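You operate a simulated robot arm through the tools that you are given. There is no shell and no other tool. Be economical: measure what you need, move in short steps, check, and stop when the job is done.

Carry out the task below with a simulated robot arm. There is one attempt and no reset: what you move stays moved.

Task
Set the phone cradle at MID, lock it and stand the phone in it to charge.
Fine: free the lock lever first; lock the cradle before the phone goes in.

It is judged by the outcome, as a careful person would: the job done as asked, and still so three seconds after it is handed in. It fails if anything else is knocked over, pushed out of place, dropped, spilled or broken.

Robot
A 6-joint arm with a two-finger parallel gripper, fixed in place. Base frame: the origin is at the foot of the arm, x ahead of it, y to its left, z up. Units: mm, degrees, N and s.
With the tool pointing down near the work surface it reaches from about 200 to 840 mm from the base axis. Its first joint turns from -166.0 to 166.0 degrees. Payload 3.91 kg.
Tool frame: the origin (TCP) lies between the finger pads and is the grasp point; the fingertips stand 30 mm ahead of it; z points along the fingers, y is the line along which they close. The gripper opens to 110 mm. The fingers are 20 mm wide and 10 mm thick; the gripper's body (48 by 112 mm) begins 55 mm behind the TCP.
Orientation is that of the tool frame in the base frame, as [roll, pitch, yaw] about the fixed x, y, z axes, in that order (R = Rz(yaw) Ry(pitch) Rx(roll)). With the fingers straight down and closing along the base's y, the tool's x points along the base's -x, its y along +y and its z along -z.

Tools
- The arm moves only by the tool arm_command. Its argument "series" is a list of rows, each a list of 7 numbers: the shift along the tool's x, y, z in mm, then the turn, a rotation vector about the tool's x, y, z in degrees, then the gripper command, from -1 (fully open) to 1 (shut), values between in proportion. In form: [[x, y, z, rx, ry, rz, grip], ...]. A call has 1 to 10 rows; each row is the pose to reach, as a shift and turn from the pose commanded when the call began, along the tool's axes at that moment. Each row takes 0.2 s and may step no farther than 50 mm and 8.6 degrees from the row before; otherwise, or with a gripper value out of range, the whole call is refused. Where a pose cannot be reached the arm comes as near as it can. A force on the tool above 90 N (or 10 N above the force at the start of the call, whichever is more), or a blocked arm, ends the call early, and 0.2 s more pass. Each finger travels about 108 mm/s and halts on what it meets, pressing with about 41 N; the grip force reading is that of the motor and also rises with nothing between the fingers. The clock runs only during rows and for 0.2 s after the last one: add rows that repeat a pose to give the fingers time. It gives the time, the measured TCP pose, the force on the tool (base axes), the opening and the grip force at its end, in the units of the frame above (readings bear some noise).
- Cameras (640 x 400 px; columns grow to the right, rows downward): "scene" is fixed at [222.2, 501.2, 1402.9]; the picture's right is [-0.99, -0.15, 0.00], its down [-0.04, 0.28, -0.96] and it looks along [0.14, -0.95, -0.28] (base axes); focal length 328 px, centre (320, 200). "wrist" rides on the gripper at [77, 7, -114] in the tool frame; the picture's right is [-0.09, 1.00, 0.00], its down [-0.80, -0.07, -0.59] and it looks along [-0.59, -0.05, 0.80] (tool axes); focal length 270 px, centre (320, 200). There is no depth. A picture from a camera that has moved, and an enlarged one, comes with that camera's place and axes in the base frame and with its lens.
- snapshot(camera): a new picture of that camera. No time passes.
- move_column(by): slides the trunk up (or, below 0, down) by that many mm; the arm rides with it, the base frame stays. It gives what a move gives, with no picture.
- close_up(camera, box): a new picture of the part [left, top, right, bottom] of that camera's present view, enlarged. No time passes.
- job_done(): hands the job in; it is judged then, once.

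Work in short steps. Places have to be worked out from the pictures, the camera data and where the tool is seen: move nearer, look again, correct. Check each grasp and each placing, and mend what went wrong. You have 120 turns and 84 pictures in all, those below and enlarged ones among them. Open the gripper and draw the arm clear of the work before you hand the job in, unless the task says otherwise; then end with one line.

The tools are called by a JSON object that holds its "op" and its "data". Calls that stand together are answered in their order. arm_command: Moves the arm, as the interface text tells. Its arguments: {"type":"object","properties":{"series":{"type":"array","items":{"type":"array","items":{"type":"number"}}}},"required":["series"]} The other tools are called the same way: move_column (by) slides the trunk up or down; snapshot (camera) takes a picture; close_up (camera, box) takes an enlarged picture of a part of a camera's view; job_done () hands the job in.

At the start:

```text
clock: 0.0
tcp_pos: [117.4, -338.0, 1284.8]
ee_rot: [179.9, 0.0, 180.0]
ft_force: [-0.5, -0.7, -1.0]
gripper_width: 110.0
grip_force: 0.2
trunk travel left (down, up): [-475.0, 65.0]
```

scene: 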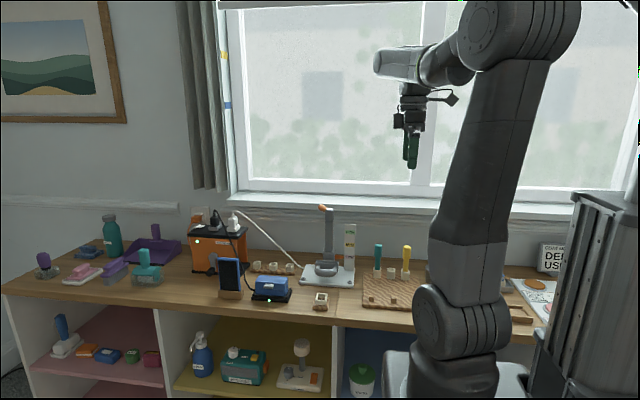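
wrist: 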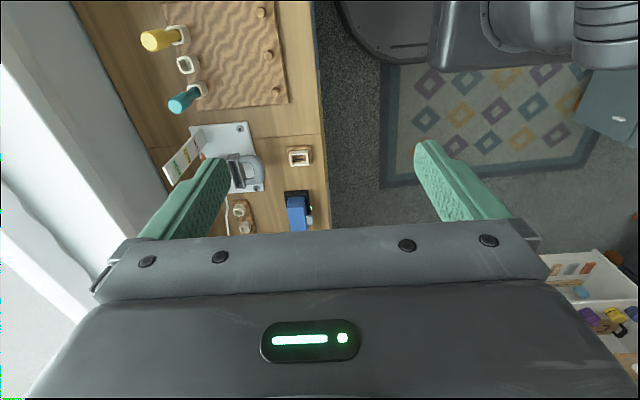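

I start by enlarging the scene around the cradle device and the phone.

{"op": "close_up", "data": {"camera": "scene", "box": [180, 190, 380, 315]}}

{"op": "close_up", "data": {"camera": "scene", "box": [290, 195, 370, 295]}}

{"op": "close_up", "data": {"camera": "wrist", "box": [140, 100, 340, 240]}}

```text
3.20 times, centred on (280, 252) of scene
camera zoom: at [222.2, 501.2, 1402.9], right [-0.99, -0.15, 0.0], down [-0.04, 0.28, -0.96], along [0.14, -0.95, -0.28], focal length 1050 px, centre (448, 32)
```

zoom: 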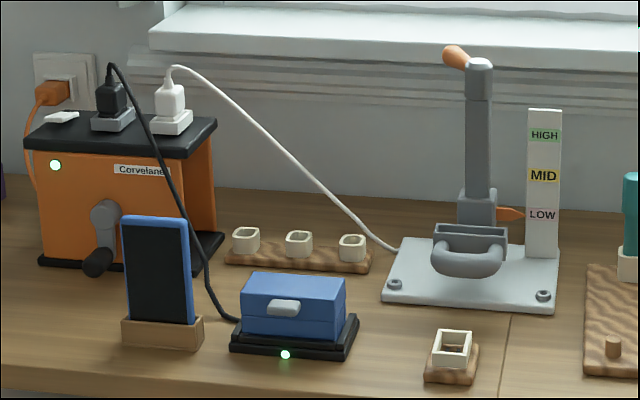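

```text
4.00 times, centred on (330, 245) of scene
camera zoom: at [222.2, 501.2, 1402.9], right [-0.99, -0.15, 0.0], down [-0.04, 0.28, -0.96], along [0.14, -0.95, -0.28], focal length 1312 px, centre (280, 20)
```

zoom: 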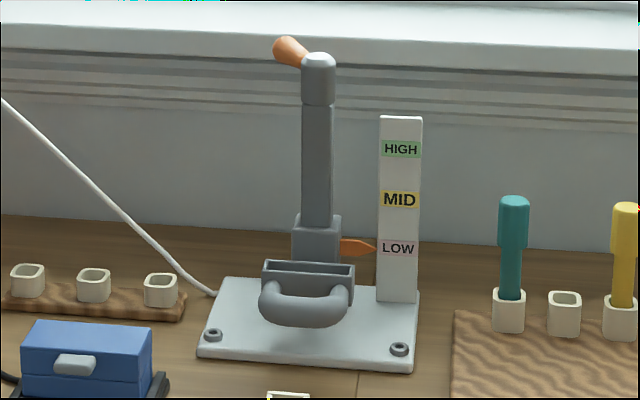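

```text
2.86 times, centred on (240, 170) of wrist
camera zoom: at [41.7, -330.5, 1399.8], right [0.09, 1.0, 0.0], down [0.8, -0.07, 0.59], along [0.59, -0.05, -0.8], focal length 772 px, centre (549, 286)
```

zoom: 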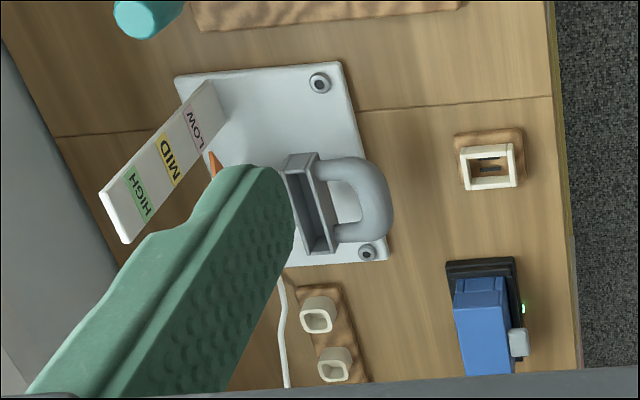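

The mast with LOW/MID/HIGH scale stands near (350,-590), with its top around z≈1045; the phone stand is near (660,-410). I move the wrist beside the mast for a closer look at the lever.

{"op": "arm_command", "data": {"series": [[-14, -37, 22, 0, 0, 0, -1], [-28, -74, 45, 0, 0, 0, -1], [-42, -111, 67, 0, 0, 0, -1], [-56, -148, 90, 0, 0, 0, -1], [-70, -185, 112, 0, 0, 0, -1], [-83, -222, 135, 0, 0, 0, -1], [-83, -222, 135, 0, 0, 0, -1]]}}

{"op": "snapshot", "data": {"camera": "wrist"}}

{"op": "snapshot", "data": {"camera": "scene"}}

```text
clock: 1.6
tcp_pos: [204.6, -561.2, 1151.8]
ee_rot: [-179.9, -0.1, 179.9]
ft_force: [0.2, -0.2, -0.5]
gripper_width: 109.9
grip_force: 0.0
trunk travel left (down, up): [-475.0, 65.0]
```

```text
78 pictures are left
camera wrist: at [127.3, -553.8, 1266.0], right [0.09, 1.0, 0.0], down [0.8, -0.07, 0.59], along [0.59, -0.05, -0.8], focal length 270 px, centre (320, 200)
```

wrist: 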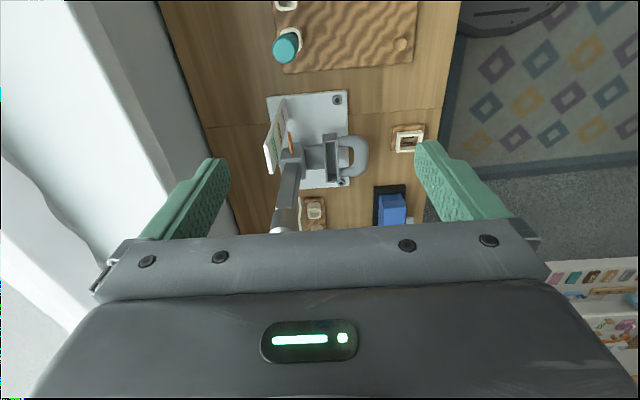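

```text
77 pictures are left
```

scene: 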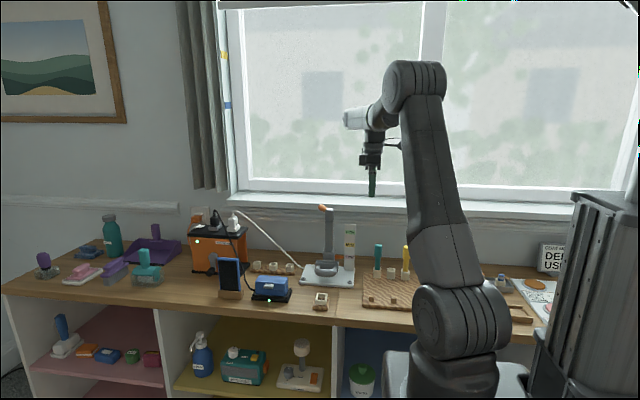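

The mast top is hidden by the gripper; I rise 100 mm and look again.

{"op": "arm_command", "data": {"series": [[-10, -10, -50, 0, 0, 0, -1], [-20, -20, -95, 0, 0, 0, -1], [-20, -20, -95, 0, 0, 0, -1]]}}

{"op": "close_up", "data": {"camera": "wrist", "box": [220, 100, 400, 240]}}

```text
refused: row 1 steps farther than a row can; nothing moved
```

```text
2.86 times, centred on (310, 170) of wrist
camera zoom: at [127.3, -553.8, 1266.0], right [0.09, 1.0, 0.0], down [0.8, -0.07, 0.59], along [0.59, -0.05, -0.8], focal length 772 px, centre (349, 286)
```

zoom: 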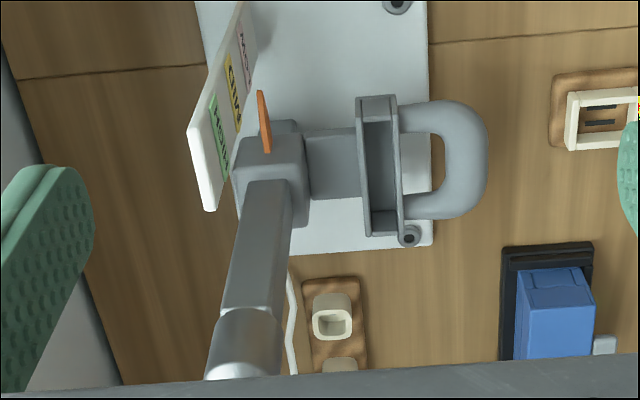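

Step too long; I resend with shorter rows.

{"op": "arm_command", "data": {"series": [[-5, -10, -40, 0, 0, 0, -1], [-10, -20, -80, 0, 0, 0, -1], [-20, -20, -110, 0, 0, 0, -1], [-20, -20, -110, 0, 0, 0, -1]]}}

{"op": "close_up", "data": {"camera": "wrist", "box": [220, 100, 400, 240]}}

```text
clock: 2.6
tcp_pos: [222.6, -578.7, 1261.6]
ee_rot: [180.0, 0.0, -180.0]
ft_force: [0.7, 0.2, -0.8]
gripper_width: 109.9
grip_force: 0.1
trunk travel left (down, up): [-475.0, 65.0]
```

```text
2.86 times, centred on (310, 170) of wrist
camera zoom: at [145.8, -571.3, 1375.9], right [0.09, 1.0, 0.0], down [0.8, -0.07, 0.59], along [0.59, -0.05, -0.8], focal length 772 px, centre (349, 286)
```

zoom: 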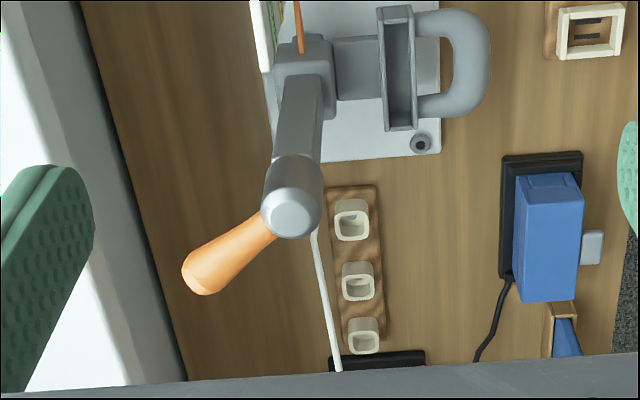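

The orange lever points from the mast cap (~(352,-618,1030)) to about (390,-677,1027). I look at both ends more closely for lock markings.

{"op": "close_up", "data": {"camera": "scene", "box": [312, 198, 344, 218]}}

{"op": "close_up", "data": {"camera": "wrist", "box": [260, 140, 350, 210]}}

{"op": "close_up", "data": {"camera": "scene", "box": [300, 250, 364, 290]}}

```text
16.00 times, centred on (328, 208) of scene
camera zoom: at [222.2, 501.2, 1402.9], right [-0.99, -0.15, 0.0], down [-0.04, 0.28, -0.96], along [0.14, -0.95, -0.28], focal length 5248 px, centre (192, 72)
```

zoom: 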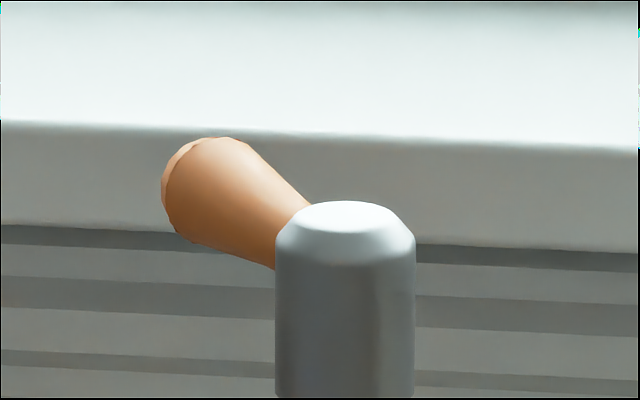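

```text
5.71 times, centred on (305, 175) of wrist
camera zoom: at [145.8, -571.3, 1375.9], right [0.09, 1.0, 0.0], down [0.8, -0.07, 0.59], along [0.59, -0.05, -0.8], focal length 1544 px, centre (406, 343)
```

zoom: 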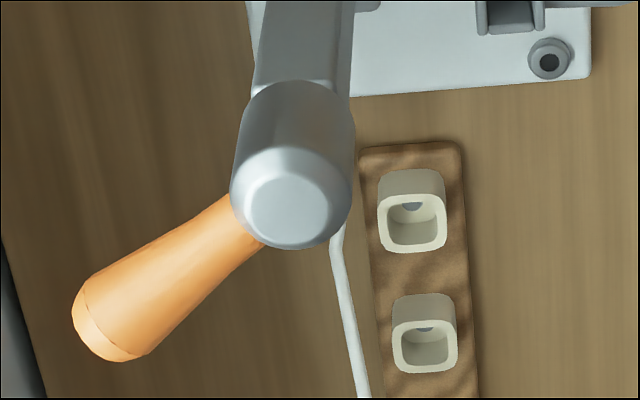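

```text
10.00 times, centred on (332, 270) of scene
camera zoom: at [222.2, 501.2, 1402.9], right [-0.99, -0.15, 0.0], down [-0.04, 0.28, -0.96], along [0.14, -0.95, -0.28], focal length 3280 px, centre (200, -500)
```

zoom: 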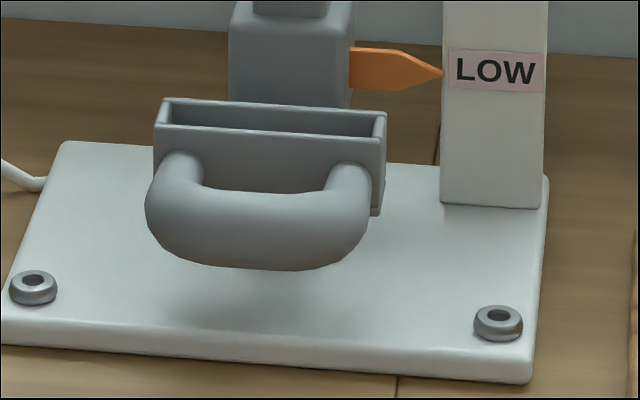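

No markings, so it's a swing lever; I'll straddle it with the fingers across its swing direction. Going above the handle (379,-660), turned 57° about the tool axis.

{"op": "arm_command", "data": {"series": [[-22.4, -11.6, 20, 0, 0, 8.14, -1], [-44.8, -23.2, 40, 0, 0, 16.28, -1], [-67.2, -34.8, 60, 0, 0, 24.4, -1], [-89.6, -46.4, 80, 0, 0, 32.6, -1], [-112, -58, 100, 0, 0, 40.7, -0.6], [-134.4, -69.6, 120, 0, 0, 48.9, -0.3], [-157, -81, 140, 0, 0, 57, 0], [-157, -81, 140, 0, 0, 57, 0]]}}

{"op": "snapshot", "data": {"camera": "wrist"}}

{"op": "snapshot", "data": {"camera": "scene"}}

```text
clock: 4.4
tcp_pos: [375.2, -662.0, 1119.2]
ee_rot: [179.9, -0.1, 122.8]
ft_force: [-1.0, 0.1, 0.3]
gripper_width: 55.0
grip_force: 0.2
trunk travel left (down, up): [-475.0, 65.0]
```

```text
71 pictures are left
camera wrist: at [339.6, -593.6, 1233.0], right [0.88, 0.47, 0.0], down [0.38, -0.71, 0.59], along [0.28, -0.53, -0.8], focal length 270 px, centre (320, 200)
```

wrist: 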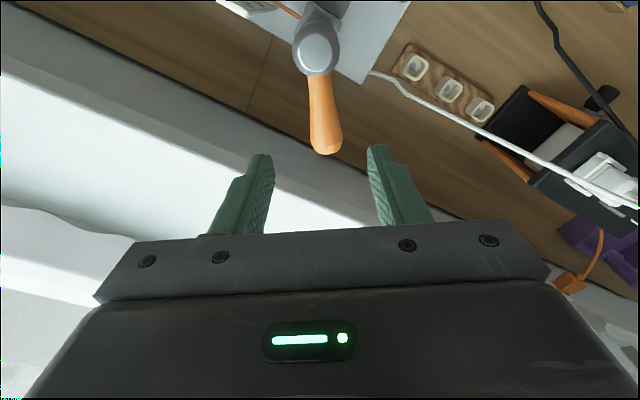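

```text
70 pictures are left
```

scene: 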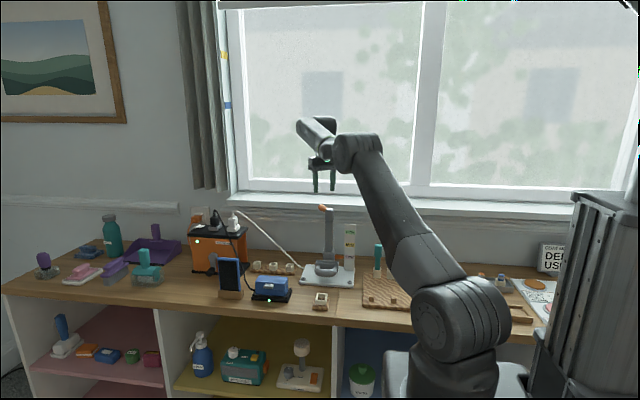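

Lever lies between the fingers as expected. I descend around it (tips to about z 1005) with a 4 mm sideways fix.

{"op": "arm_command", "data": {"series": [[0, 4, 28, 0, 0, 0, 0], [0, 4, 56, 0, 0, 0, 0], [0, 4, 84, 0, 0, 0, 0], [0, 4, 84, 0, 0, 0, 0]]}}

{"op": "snapshot", "data": {"camera": "wrist"}}

```text
clock: 5.4
tcp_pos: [380.1, -657.9, 1034.9]
ee_rot: [-180.0, 0.0, 123.1]
ft_force: [0.4, 0.2, -0.2]
gripper_width: 55.0
grip_force: 0.0
trunk travel left (down, up): [-475.0, 65.0]
```

```text
69 pictures are left
camera wrist: at [344.9, -589.5, 1149.6], right [0.88, 0.47, 0.0], down [0.38, -0.71, 0.59], along [0.28, -0.53, -0.8], focal length 270 px, centre (320, 200)
```

wrist: 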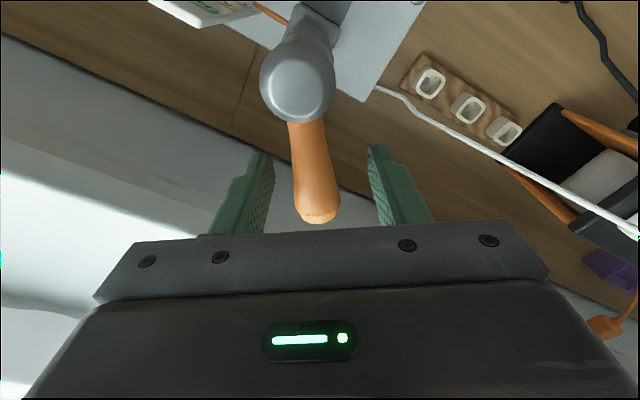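

Handle is centred between fingers. I close on it.

{"op": "arm_command", "data": {"series": [[0, 0, 0, 0, 0, 0, 0.5], [0, 0, 0, 0, 0, 0, 0.75], [0, 0, 0, 0, 0, 0, 0.75]]}}

```text
clock: 6.2
tcp_pos: [378.2, -660.7, 1034.7]
ee_rot: [180.0, -0.1, 123.0]
ft_force: [-11.8, -5.2, -1.8]
gripper_width: 25.1
grip_force: 45.5
trunk travel left (down, up): [-475.0, 65.0]
```

Gripped (25 mm). I try swinging the lever 16° counter-clockwise (the usual loosening direction) about the mast axis, watching force.

{"op": "arm_command", "data": {"series": [[0.1, 3.5, 0, 0, 0, -4, 0.75], [0.5, 7, 0, 0, 0, -8, 0.75], [1.1, 10.4, 0, 0, 0, -12, 0.75], [1.9, 13.8, 0, 0, 0, -16, 0.75]]}}

{"op": "close_up", "data": {"camera": "wrist", "box": [200, 0, 440, 240]}}

```text
clock: 7.2
tcp_pos: [387.9, -651.6, 1035.5]
ee_rot: [179.9, -0.2, 138.9]
ft_force: [-25.8, 1.8, -11.2]
gripper_width: 25.0
grip_force: 45.3
trunk travel left (down, up): [-475.0, 65.0]
```

```text
1.67 times, centred on (320, 120) of wrist
camera zoom: at [334.6, -595.0, 1149.9], right [0.72, 0.69, 0.0], down [0.56, -0.58, 0.59], along [0.41, -0.43, -0.81], focal length 450 px, centre (320, 333)
```

zoom: 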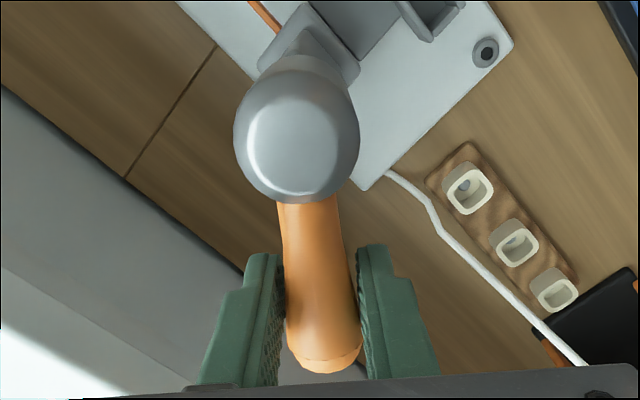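

The lever is turning with the gripper (moderate friction ~26 N). I continue another 28°.

{"op": "arm_command", "data": {"series": [[0.5, 6.1, 0, 0, 0, -7, 0.75], [1.5, 12.1, 0, 0, 0, -14, 0.75], [3.3, 17.9, 0, 0, 0, -21, 0.75], [5.9, 23.5, 0, 0, 0, -28, 0.75]]}}

{"op": "close_up", "data": {"camera": "scene", "box": [280, 190, 380, 290]}}

```text
clock: 8.2
tcp_pos: [398.9, -631.5, 1035.7]
ee_rot: [179.8, 0.0, 166.9]
ft_force: [-37.5, -6.1, -27.1]
gripper_width: 24.7
grip_force: 45.4
trunk travel left (down, up): [-475.0, 65.0]
```

```text
4.00 times, centred on (330, 240) of scene
camera zoom: at [222.2, 501.2, 1402.9], right [-0.99, -0.15, 0.0], down [-0.04, 0.28, -0.96], along [0.14, -0.95, -0.28], focal length 1312 px, centre (280, 40)
```

zoom: 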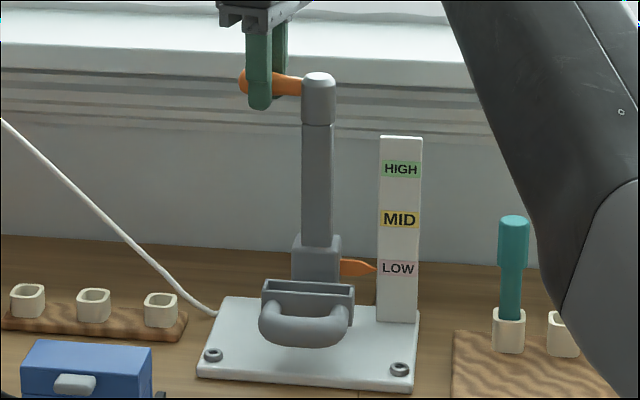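

Still turning freely (tangential ~14 N). I continue another 24°, watching for a stop.

{"op": "arm_command", "data": {"series": [[0.3, 5.2, 0, 0, 0, -6, 0.75], [1.1, 10.4, 0, 0, 0, -12, 0.75], [2.4, 15.5, 0, 0, 0, -18, 0.75], [4.3, 20.3, 0, 0, 0, -24, 0.75]]}}

{"op": "close_up", "data": {"camera": "wrist", "box": [200, 0, 440, 240]}}

```text
clock: 9.2
tcp_pos: [400.1, -609.3, 1036.6]
ee_rot: [-180.0, 0.1, -169.1]
ft_force: [-31.9, -11.4, -21.1]
gripper_width: 24.7
grip_force: 45.5
trunk travel left (down, up): [-475.0, 65.0]
```

```text
1.67 times, centred on (320, 120) of wrist
camera zoom: at [323.0, -617.3, 1150.6], right [-0.1, 0.99, 0.0], down [0.8, 0.08, 0.6], along [0.59, 0.06, -0.8], focal length 450 px, centre (320, 333)
```

zoom: 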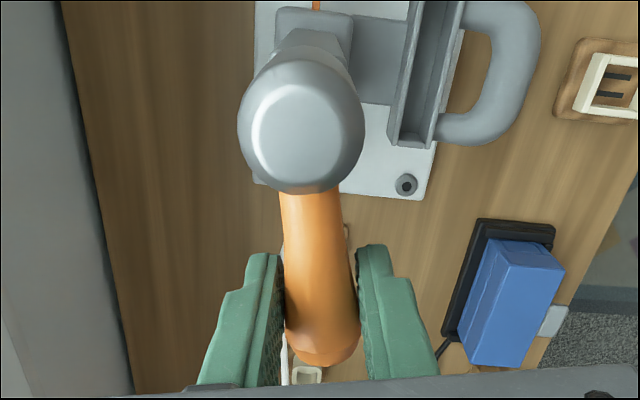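

No stop yet; lever is now at about +10°. Another 24°.

{"op": "arm_command", "data": {"series": [[0.3, 5.2, 0, 0, 0, -6, 0.75], [1.1, 10.4, 0, 0, 0, -12, 0.75], [2.4, 15.5, 0, 0, 0, -18, 0.75], [4.3, 20.3, 0, 0, 0, -24, 0.75]]}}

{"op": "close_up", "data": {"camera": "wrist", "box": [200, 0, 440, 240]}}

```text
clock: 10.2
tcp_pos: [394.5, -601.6, 1037.0]
ee_rot: [-179.1, -0.1, -145.1]
ft_force: [0.6, -78.6, 10.7]
gripper_width: 46.4
grip_force: 32.6
trunk travel left (down, up): [-475.0, 65.0]
```

```text
1.67 times, centred on (320, 120) of wrist
camera zoom: at [326.5, -637.1, 1150.9], right [-0.5, 0.87, -0.02], down [0.69, 0.41, 0.59], along [0.52, 0.28, -0.8], focal length 450 px, centre (320, 333)
```

zoom: 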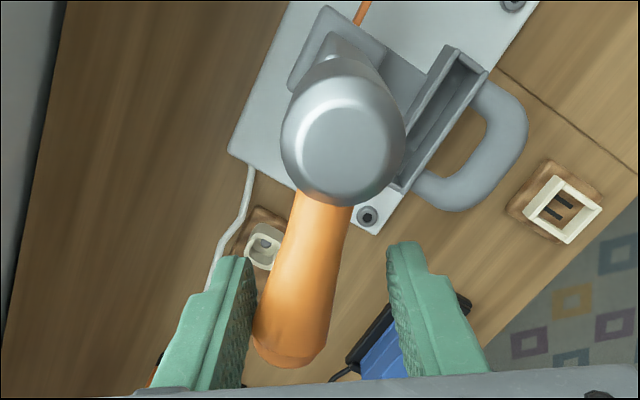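

A stop was reached (78 N): the lever swung ~65° from where it was. I open the gripper and back off the swing a little.

{"op": "arm_command", "data": {"series": [[-0.5, -6, 0, 0, 0, 6, 0.2], [-1, -12, 0, 0, 0, 12, 0], [-1, -12, 0, 0, 0, 12, 0]]}}

{"op": "close_up", "data": {"camera": "wrist", "box": [200, 0, 440, 240]}}

```text
clock: 11.0
tcp_pos: [402.6, -596.4, 1034.6]
ee_rot: [180.0, 0.0, -157.0]
ft_force: [0.1, -0.1, -0.3]
gripper_width: 55.1
grip_force: 0.1
trunk travel left (down, up): [-475.0, 65.0]
```

```text
1.67 times, centred on (320, 120) of wrist
camera zoom: at [329.6, -620.0, 1149.2], right [-0.31, 0.95, 0.0], down [0.77, 0.25, 0.59], along [0.57, 0.18, -0.8], focal length 450 px, centre (320, 333)
```

zoom: 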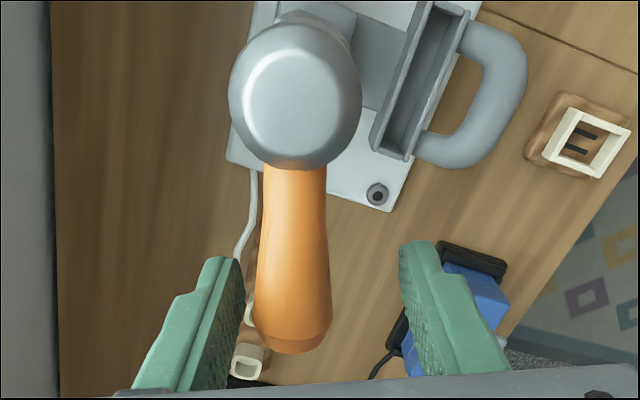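

Lever released at ≈+20°, freed. The handle bar is estimated at (348,-498,848) with scale spacing ≈50 mm. I go up and over to look down at the handle.

{"op": "arm_command", "data": {"series": [[0, 0, -40, 0, 0, 0, 0], [0, 0, -75, 0, 0, 0, 0], [4, 40, -75, 0, 0, 8, 0], [8, 80, -75, 0, 0, 16, 0.27], [11.8, 111.8, -45, 0, 0, 23, 0.27], [11.8, 111.8, 0, 0, 0, 23, 0.27], [11.8, 111.8, 40, 0, 0, 23, 0.27], [11.8, 111.8, 74, 0, 0, 23, 0.27], [11.8, 111.8, 74, 0, 0, 23, 0.27]]}}

{"op": "snapshot", "data": {"camera": "wrist"}}

{"op": "close_up", "data": {"camera": "scene", "box": [280, 190, 380, 290]}}

```text
clock: 13.0
tcp_pos: [347.9, -497.2, 963.3]
ee_rot: [-180.0, 0.0, -180.0]
ft_force: [0.8, -0.7, -0.1]
gripper_width: 40.2
grip_force: 0.0
trunk travel left (down, up): [-475.0, 65.0]
```

```text
63 pictures are left
camera wrist: at [271.0, -490.6, 1078.1], right [0.09, 1.0, 0.0], down [0.8, -0.07, 0.59], along [0.59, -0.05, -0.8], focal length 270 px, centre (320, 200)
```

wrist: 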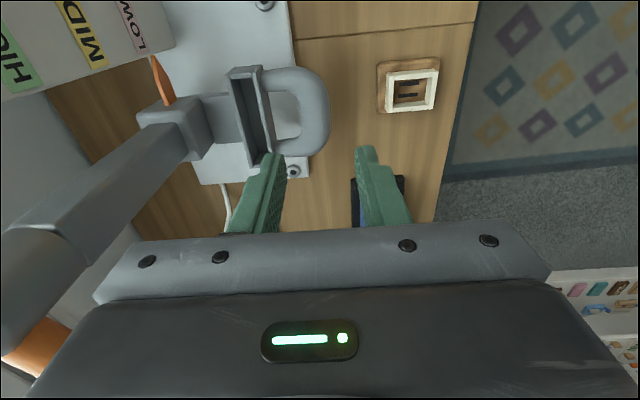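

```text
4.00 times, centred on (330, 240) of scene
camera zoom: at [222.2, 501.2, 1402.9], right [-0.99, -0.15, 0.0], down [-0.04, 0.28, -0.96], along [0.14, -0.95, -0.28], focal length 1312 px, centre (280, 40)
```

zoom: 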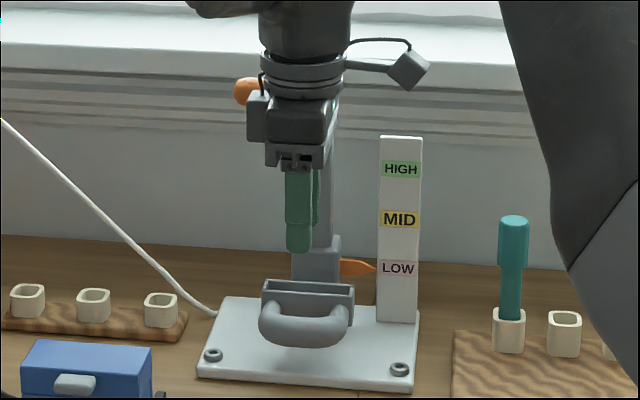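

Bar centre appears at (343,-500); I shift slightly and descend to straddle it at z≈852.

{"op": "arm_command", "data": {"series": [[4, -3, 40, 0, 0, 0, 0.27], [4, -3, 80, 0, 0, 0, 0.27], [4, -3, 112, 0, 0, 0, 0.27], [4, -3, 112, 0, 0, 0, 0.27]]}}

{"op": "snapshot", "data": {"camera": "wrist"}}

{"op": "close_up", "data": {"camera": "scene", "box": [280, 190, 380, 290]}}

```text
clock: 14.0
tcp_pos: [344.7, -504.1, 849.4]
ee_rot: [-180.0, -0.1, 179.9]
ft_force: [-0.5, 0.8, -0.4]
gripper_width: 40.2
grip_force: 0.0
trunk travel left (down, up): [-475.0, 65.0]
```

```text
61 pictures are left
camera wrist: at [267.4, -495.0, 963.6], right [0.09, 1.0, 0.0], down [0.8, -0.07, 0.59], along [0.59, -0.05, -0.8], focal length 270 px, centre (320, 200)
```

wrist: 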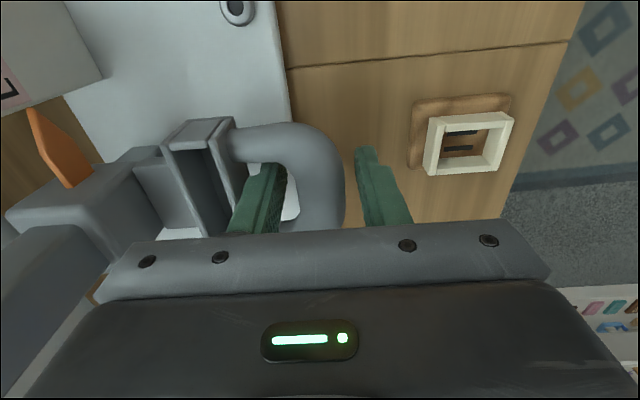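

```text
4.00 times, centred on (330, 240) of scene
camera zoom: at [222.2, 501.2, 1402.9], right [-0.99, -0.15, 0.0], down [-0.04, 0.28, -0.96], along [0.14, -0.95, -0.28], focal length 1312 px, centre (280, 40)
```

zoom: 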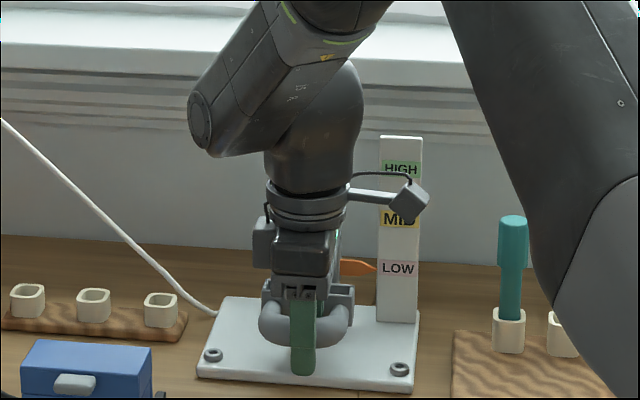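

The fingers straddle the bar properly; I close on it.

{"op": "arm_command", "data": {"series": [[0, 0, 0, 0, 0, 0, 0.6], [0, 0, 0, 0, 0, 0, 0.8], [0, 0, 0, 0, 0, 0, 0.8]]}}

```text
clock: 14.8
tcp_pos: [344.2, -502.6, 849.9]
ee_rot: [180.0, 0.1, -180.0]
ft_force: [0.6, 0.3, -0.9]
gripper_width: 25.4
grip_force: 45.4
trunk travel left (down, up): [-475.0, 65.0]
```

Gripped the bar (25 mm, no side load). I lift slowly 20 mm to test whether the carriage is free.

{"op": "arm_command", "data": {"series": [[0, 0, -5, 0, 0, 0, 0.8], [0, 0, -10, 0, 0, 0, 0.8], [0, 0, -15, 0, 0, 0, 0.8], [0, 0, -20, 0, 0, 0, 0.8], [0, 0, -20, 0, 0, 0, 0.8]]}}

{"op": "close_up", "data": {"camera": "scene", "box": [300, 210, 380, 290]}}

```text
clock: 16.0
tcp_pos: [343.6, -501.9, 871.0]
ee_rot: [-180.0, 0.0, 180.0]
ft_force: [1.3, -2.2, -1.7]
gripper_width: 25.2
grip_force: 45.1
trunk travel left (down, up): [-475.0, 65.0]
```

```text
5.00 times, centred on (340, 250) of scene
camera zoom: at [222.2, 501.2, 1402.9], right [-0.99, -0.15, 0.0], down [-0.04, 0.28, -0.96], along [0.14, -0.95, -0.28], focal length 1640 px, centre (220, -50)
```

zoom: 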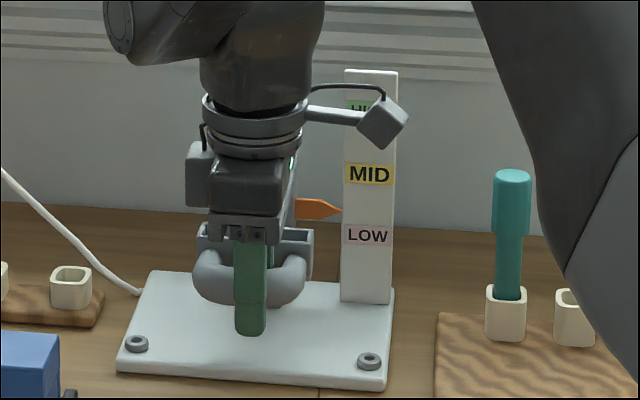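

The carriage rides up freely and the pointer is ~29 mm short of MID. I lift the rest.

{"op": "arm_command", "data": {"series": [[0, 0, -8, 0, 0, 0, 0.8], [0, 0, -16, 0, 0, 0, 0.8], [0, 0, -23, 0, 0, 0, 0.8], [0, 0, -29, 0, 0, 0, 0.8], [0, 0, -29, 0, 0, 0, 0.8]]}}

{"op": "close_up", "data": {"camera": "scene", "box": [328, 218, 368, 278]}}

```text
clock: 17.2
tcp_pos: [343.9, -501.8, 898.3]
ee_rot: [-179.9, 0.0, -180.0]
ft_force: [-4.4, 3.6, -1.8]
gripper_width: 25.3
grip_force: 45.0
trunk travel left (down, up): [-475.0, 65.0]
```

```text
6.67 times, centred on (348, 248) of scene
camera zoom: at [222.2, 501.2, 1402.9], right [-0.99, -0.15, 0.0], down [-0.04, 0.28, -0.96], along [0.14, -0.95, -0.28], focal length 2186 px, centre (133, -120)
```

zoom: 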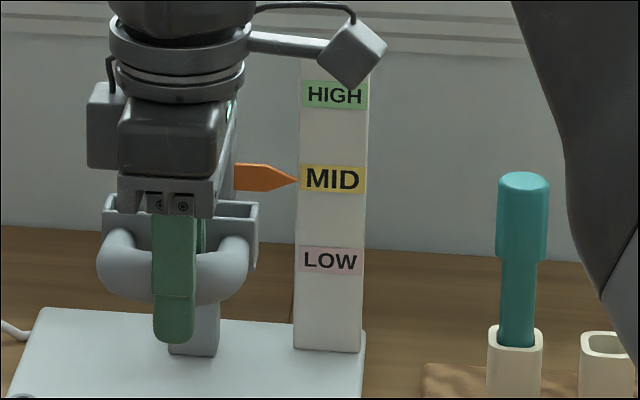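

Pointer looks level with MID; I zoom in to compare precisely.

{"op": "close_up", "data": {"camera": "scene", "box": [336, 236, 360, 254]}}

```text
16.00 times, centred on (348, 245) of scene
camera zoom: at [222.2, 501.2, 1402.9], right [-0.99, -0.15, 0.0], down [-0.04, 0.28, -0.96], along [0.14, -0.95, -0.28], focal length 5248 px, centre (-128, -520)
```

zoom: 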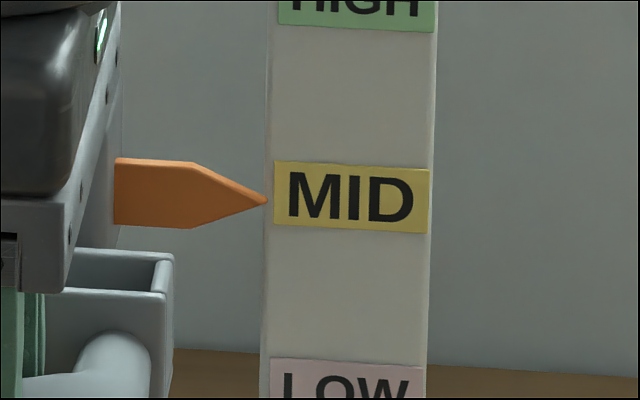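

The pointer is ~1 mm low; I nudge up 1 mm, then release the grip and see whether the carriage stays.

{"op": "arm_command", "data": {"series": [[0, 0, -1, 0, 0, 0, 0.8], [0, 0, -1, 0, 0, 0, 0.8], [0, 0, -1, 0, 0, 0, 0.4], [0, 0, -1, 0, 0, 0, 0.27], [0, 0, -1, 0, 0, 0, 0.27]]}}

{"op": "close_up", "data": {"camera": "scene", "box": [336, 236, 360, 254]}}

```text
clock: 18.4
tcp_pos: [344.9, -502.3, 899.9]
ee_rot: [-180.0, 0.0, 180.0]
ft_force: [-0.2, 0.1, -0.1]
gripper_width: 40.3
grip_force: 0.1
trunk travel left (down, up): [-475.0, 65.0]
```

```text
16.00 times, centred on (348, 245) of scene
camera zoom: at [222.2, 501.2, 1402.9], right [-0.99, -0.15, 0.0], down [-0.04, 0.28, -0.96], along [0.14, -0.95, -0.28], focal length 5248 px, centre (-128, -520)
```

zoom: 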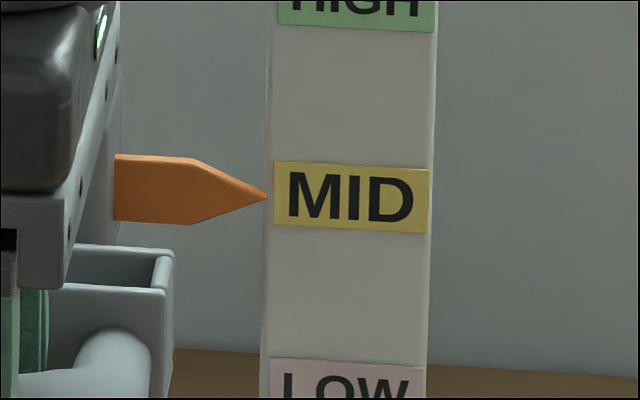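

The carriage holds at MID. Now I go up and over to the lever again.

{"op": "arm_command", "data": {"series": [[0, 0, -42, 0, 0, 0, 0.27], [0, 0, -84, 0, 0, 0, 0.2], [0, 0, -126, 0, 0, 0, 0], [0, 0, -168, 0, 0, 0, 0], [0, 0, -210, 0, 0, 0, 0], [-18, -33, -210, 0, 0, -6.3, 0], [-36, -66, -210, 0, 0, -12.6, 0], [-53.5, -98.7, -210, 0, 0, -19, 0], [-53.5, -98.7, -210, 0, 0, -19, 0]]}}

{"op": "snapshot", "data": {"camera": "wrist"}}

{"op": "close_up", "data": {"camera": "scene", "box": [280, 190, 380, 290]}}

```text
clock: 20.4
tcp_pos: [398.1, -601.3, 1113.9]
ee_rot: [180.0, 0.0, -160.9]
ft_force: [-0.2, -0.1, -0.1]
gripper_width: 55.1
grip_force: 0.1
trunk travel left (down, up): [-475.0, 65.0]
```

```text
55 pictures are left
camera wrist: at [324.1, -618.2, 1229.3], right [-0.24, 0.97, 0.0], down [0.78, 0.2, 0.59], along [0.58, 0.14, -0.8], focal length 270 px, centre (320, 200)
```

wrist: 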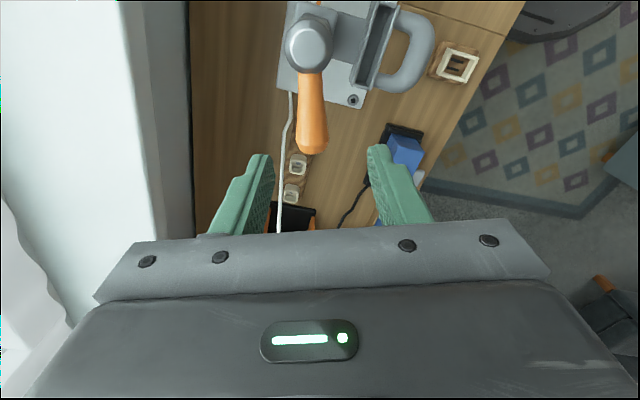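

```text
4.00 times, centred on (330, 240) of scene
camera zoom: at [222.2, 501.2, 1402.9], right [-0.99, -0.15, 0.0], down [-0.04, 0.28, -0.96], along [0.14, -0.95, -0.28], focal length 1312 px, centre (280, 40)
```

zoom: 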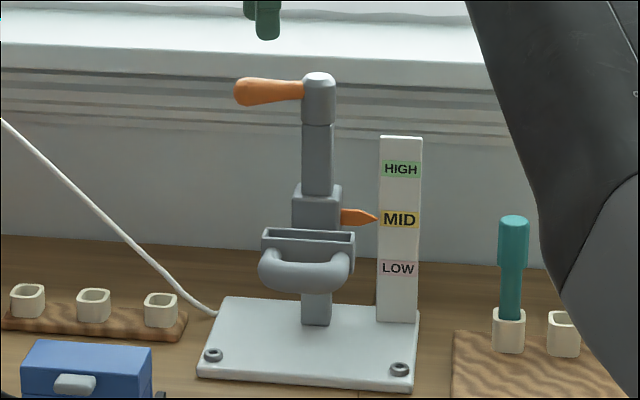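

Lever is at ≈+16°. I descend around it and close.

{"op": "arm_command", "data": {"series": [[0, -4, 28, 0, 0, 3.4, 0], [0, -4, 56, 0, 0, 3.4, 0], [0, -4, 78, 0, 0, 3.4, 0], [0, -4, 78, 0, 0, 3.4, 0], [0, -4, 78, 0, 0, 3.4, 0.5], [0, -4, 78, 0, 0, 3.4, 0.75], [0, -4, 78, 0, 0, 3.4, 0.75]]}}

{"op": "close_up", "data": {"camera": "wrist", "box": [200, 0, 440, 240]}}

```text
clock: 22.0
tcp_pos: [402.2, -606.8, 1032.9]
ee_rot: [-179.8, 0.0, -164.4]
ft_force: [5.1, -11.8, 2.8]
gripper_width: 24.7
grip_force: 45.4
trunk travel left (down, up): [-475.0, 65.0]
```

```text
1.67 times, centred on (320, 120) of wrist
camera zoom: at [325.6, -619.3, 1147.4], right [-0.18, 0.98, 0.0], down [0.79, 0.15, 0.59], along [0.59, 0.11, -0.8], focal length 450 px, centre (320, 333)
```

zoom: 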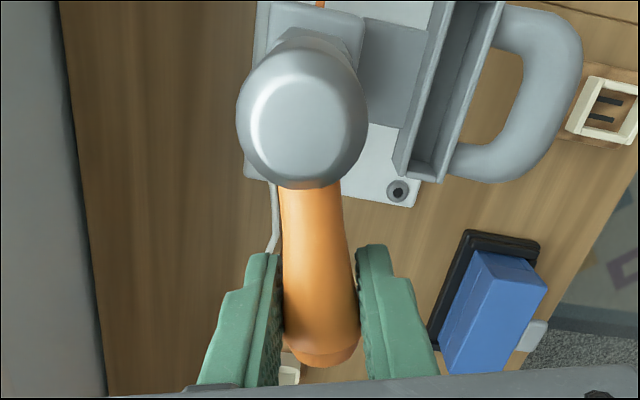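

Gripped; I swing the lever clockwise 60° back toward its locked side.

{"op": "arm_command", "data": {"series": [[0.3, -5.2, 0, 0, 0, 6, 0.75], [1.1, -10.4, 0, 0, 0, 12, 0.75], [2.4, -15.5, 0, 0, 0, 18, 0.75], [4.3, -20.3, 0, 0, 0, 24, 0.75], [6.7, -25, 0, 0, 0, 30, 0.75], [9.5, -29.4, 0, 0, 0, 36, 0.75], [12.8, -33.5, 0, 0, 0, 42, 0.75], [16.5, -37.2, 0, 0, 0, 48, 0.75], [20.6, -40.5, 0, 0, 0, 54, 0.75], [25, -43.3, 0, 0, 0, 60, 0.75]]}}

{"op": "close_up", "data": {"camera": "wrist", "box": [200, 0, 440, 240]}}

```text
clock: 24.2
tcp_pos: [388.8, -658.1, 1032.1]
ee_rot: [-179.8, 0.3, 135.5]
ft_force: [17.5, -33.4, 23.4]
gripper_width: 24.5
grip_force: 45.2
trunk travel left (down, up): [-475.0, 65.0]
```

```text
1.67 times, centred on (320, 120) of wrist
camera zoom: at [338.0, -596.7, 1146.8], right [0.76, 0.65, 0.0], down [0.52, -0.61, 0.6], along [0.39, -0.46, -0.8], focal length 450 px, centre (320, 333)
```

zoom: 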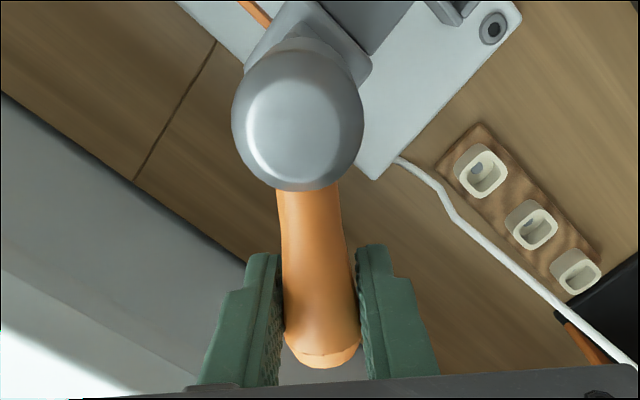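

At ≈-44°, no stop yet. I continue in small steps toward the locked end, easing outward 2 mm.

{"op": "arm_command", "data": {"series": [[-1.5, -3.6, 0, 0, 0, 4, 0.75], [-1.5, -7.1, 0, 0, 0, 8, 0.75], [-0.9, -10.6, 0, 0, 0, 12, 0.75], [-0.5, -13, 0, 0, 0, 15, 0.75]]}}

{"op": "close_up", "data": {"camera": "wrist", "box": [200, 0, 440, 240]}}

```text
clock: 25.2
tcp_pos: [379.8, -662.8, 1032.6]
ee_rot: [179.9, 0.1, 120.5]
ft_force: [11.5, -19.7, 21.9]
gripper_width: 25.9
grip_force: 45.2
trunk travel left (down, up): [-475.0, 65.0]
```

```text
1.67 times, centred on (320, 120) of wrist
camera zoom: at [346.4, -592.2, 1146.7], right [0.9, 0.43, 0.0], down [0.35, -0.72, 0.6], along [0.26, -0.54, -0.8], focal length 450 px, centre (320, 333)
```

zoom: 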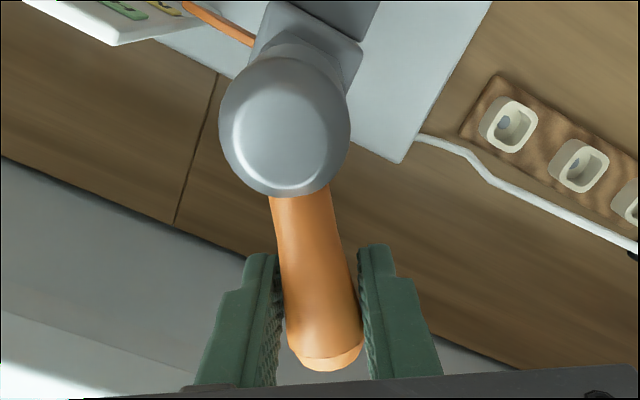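

The lever begins lagging, presumably near its stop. A few more degrees of push to seat it.

{"op": "arm_command", "data": {"series": [[0, -3, 0, 0, 0, 2, 0.75], [0, -6, 0, 0, 0, 4, 0.75], [0, -9, 0, 0, 0, 5, 0.75]]}}

{"op": "close_up", "data": {"camera": "wrist", "box": [200, 0, 440, 240]}}

```text
clock: 26.0
tcp_pos: [377.9, -660.9, 1031.8]
ee_rot: [180.0, 0.0, 115.9]
ft_force: [46.5, 7.3, 18.8]
gripper_width: 27.8
grip_force: 44.8
trunk travel left (down, up): [-475.0, 65.0]
```

```text
1.67 times, centred on (320, 120) of wrist
camera zoom: at [351.6, -589.0, 1146.8], right [0.93, 0.36, 0.0], down [0.29, -0.75, 0.59], along [0.21, -0.56, -0.8], focal length 450 px, centre (320, 333)
```

zoom: 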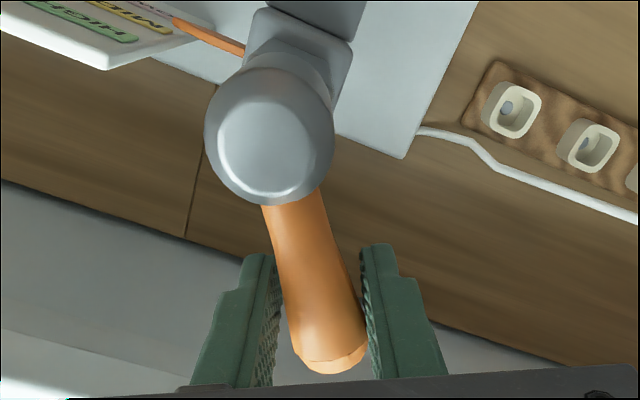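

The lever is hard against its original stop: locked. I release and rise clear.

{"op": "arm_command", "data": {"series": [[0, 4, 0, 0, 0, 0, 0.4], [0, 7, 0, 0, 0, 0, 0], [0, 7, 0, 0, 0, 0, 0], [0, 7, -40, 0, 0, 0, 0], [0, 7, -80, 0, 0, 0, 0], [0, 7, -100, 0, 0, 0, 0]]}}

{"op": "close_up", "data": {"camera": "scene", "box": [280, 190, 380, 290]}}

```text
clock: 27.4
tcp_pos: [378.7, -663.9, 1134.2]
ee_rot: [-179.9, 0.0, 115.6]
ft_force: [-0.5, 0.7, -0.2]
gripper_width: 55.0
grip_force: 0.1
trunk travel left (down, up): [-475.0, 65.0]
```

```text
4.00 times, centred on (330, 240) of scene
camera zoom: at [222.2, 501.2, 1402.9], right [-0.99, -0.15, 0.0], down [-0.04, 0.28, -0.96], along [0.14, -0.95, -0.28], focal length 1312 px, centre (280, 40)
```

zoom: 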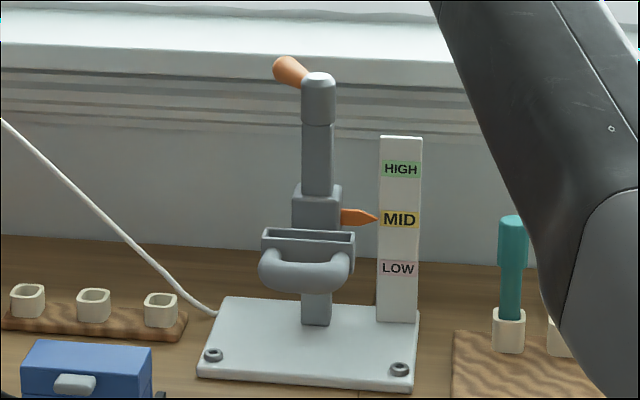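

Lever is back in its original position and the pointer is at MID. Now I travel toward the phone to look from above it.

{"op": "arm_command", "data": {"series": [[16, 33, 0, 0, 0, -8, 0], [32.5, 66, 0, 0, 0, -16, 0], [49, 99, 0, 0, 0, -24, 0], [65, 131, 0, 0, 0, -32, 0], [81, 164, 0, 0, 0, -40, 0], [97.5, 197, 0, 0, 0, -48, 0], [114, 230, 0, 0, 0, -56, 0], [130, 263, 0, 0, 0, -64.4, 0], [130, 263, 0, 0, 0, -64.4, 0]]}}

{"op": "snapshot", "data": {"camera": "wrist"}}

{"op": "close_up", "data": {"camera": "scene", "box": [200, 245, 300, 307]}}

```text
clock: 29.4
tcp_pos: [558.9, -435.9, 1128.7]
ee_rot: [-179.9, 0.0, 180.0]
ft_force: [0.6, 0.3, 0.3]
gripper_width: 54.9
grip_force: 0.1
trunk travel left (down, up): [-475.0, 65.0]
```

```text
48 pictures are left
camera wrist: at [482.0, -427.1, 1243.1], right [0.09, 1.0, 0.0], down [0.8, -0.07, 0.59], along [0.59, -0.05, -0.8], focal length 270 px, centre (320, 200)
```

wrist: 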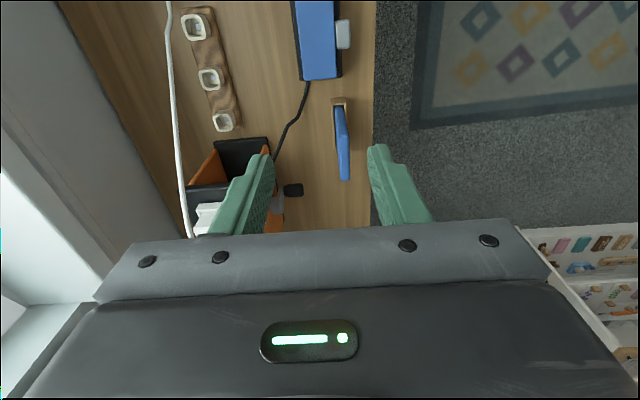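

```text
6.40 times, centred on (250, 276) of scene
camera zoom: at [222.2, 501.2, 1402.9], right [-0.99, -0.15, 0.0], down [-0.04, 0.28, -0.96], along [0.14, -0.95, -0.28], focal length 2099 px, centre (768, -286)
```

zoom: 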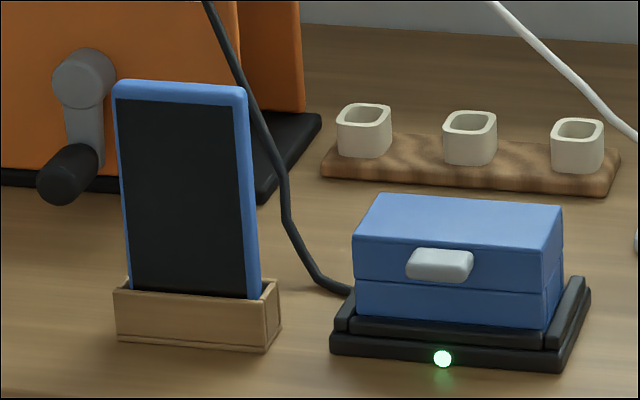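

I zoom in on the phone from above.

{"op": "close_up", "data": {"camera": "wrist", "box": [290, 80, 390, 190]}}

```text
3.64 times, centred on (340, 135) of wrist
camera zoom: at [482.0, -427.1, 1243.1], right [0.09, 1.0, 0.0], down [0.8, -0.07, 0.59], along [0.59, -0.05, -0.8], focal length 983 px, centre (247, 436)
```

zoom: 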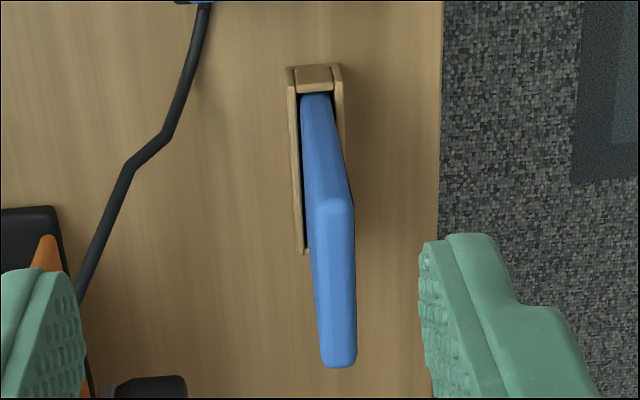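

The phone stands upright parallel to x: top centre ≈(656,-408,919), ~12 mm thick, 66 mm wide. I move above it with the fingers closing along y.

{"op": "arm_command", "data": {"series": [[-25, 7, 30, 0, 0, 0, 0.1], [-50, 14, 60, 0, 0, 0, 0.1], [-75, 21, 90, 0, 0, 0, 0.1], [-97, 28, 115, 0, 0, 0, 0.1], [-97, 28, 115, 0, 0, 0, 0.1]]}}

{"op": "snapshot", "data": {"camera": "wrist"}}

{"op": "close_up", "data": {"camera": "scene", "box": [190, 200, 310, 307]}}

```text
clock: 30.6
tcp_pos: [657.5, -406.6, 1014.4]
ee_rot: [-179.9, 0.1, -179.9]
ft_force: [0.2, 0.0, -0.5]
gripper_width: 49.6
grip_force: 0.0
trunk travel left (down, up): [-475.0, 65.0]
```

```text
45 pictures are left
camera wrist: at [579.3, -399.9, 1128.8], right [0.09, 1.0, 0.0], down [0.8, -0.07, 0.59], along [0.59, -0.05, -0.8], focal length 270 px, centre (320, 200)
```

wrist: 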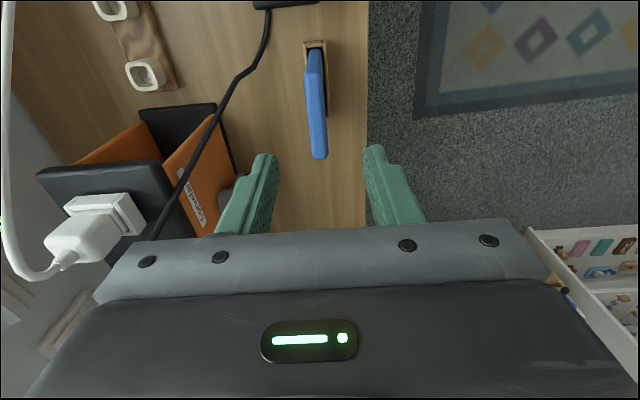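

```text
3.74 times, centred on (250, 254) of scene
camera zoom: at [222.2, 501.2, 1402.9], right [-0.99, -0.15, 0.0], down [-0.04, 0.28, -0.96], along [0.14, -0.95, -0.28], focal length 1226 px, centre (582, -0)
```

zoom: 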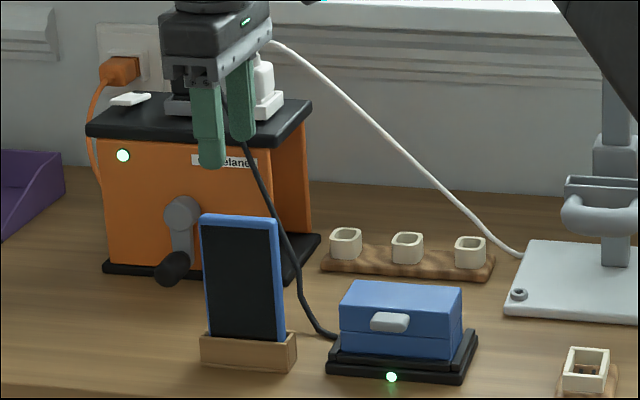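

Phone is centred between the fingers. I descend to z≈899 (about 20 mm below its top edge).

{"op": "arm_command", "data": {"series": [[-2, -1.5, 40, 0, 0, 0, 0.1], [-2, -1.5, 80, 0, 0, 0, 0.1], [-2, -1.5, 115, 0, 0, 0, 0.1], [-2, -1.5, 115, 0, 0, 0, 0.1]]}}

{"op": "snapshot", "data": {"camera": "wrist"}}

{"op": "close_up", "data": {"camera": "scene", "box": [200, 235, 280, 307]}}

```text
clock: 31.6
tcp_pos: [656.3, -410.2, 898.3]
ee_rot: [179.9, 0.0, 180.0]
ft_force: [0.6, 0.1, -0.2]
gripper_width: 49.5
grip_force: 0.1
trunk travel left (down, up): [-475.0, 65.0]
```

```text
43 pictures are left
camera wrist: at [579.3, -403.5, 1013.4], right [0.09, 1.0, 0.0], down [0.8, -0.07, 0.59], along [0.59, -0.05, -0.8], focal length 270 px, centre (320, 200)
```

wrist: 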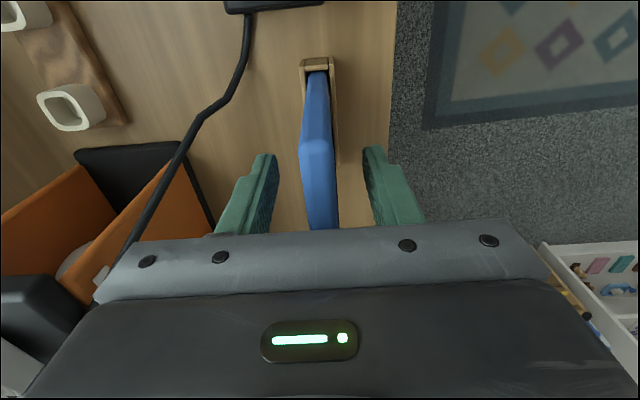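

```text
5.56 times, centred on (240, 271) of scene
camera zoom: at [222.2, 501.2, 1402.9], right [-0.99, -0.15, 0.0], down [-0.04, 0.28, -0.96], along [0.14, -0.95, -0.28], focal length 1822 px, centre (764, -194)
```

zoom: 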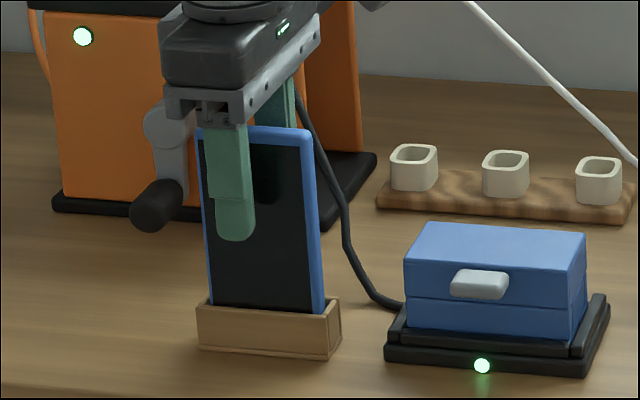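

Well aligned; I shift 4 mm toward the phone's centre and close on it.

{"op": "arm_command", "data": {"series": [[4, 0, 0, 0, 0, 0, 0.1], [4, 0, 0, 0, 0, 0, 0.5], [4, 0, 0, 0, 0, 0, 0.9], [4, 0, 0, 0, 0, 0, 0.9], [4, 0, 0, 0, 0, 0, 0.9]]}}

```text
clock: 32.8
tcp_pos: [652.8, -409.2, 900.5]
ee_rot: [-179.9, 0.0, -180.0]
ft_force: [0.1, -2.1, -0.2]
gripper_width: 13.9
grip_force: 41.0
trunk travel left (down, up): [-475.0, 65.0]
```

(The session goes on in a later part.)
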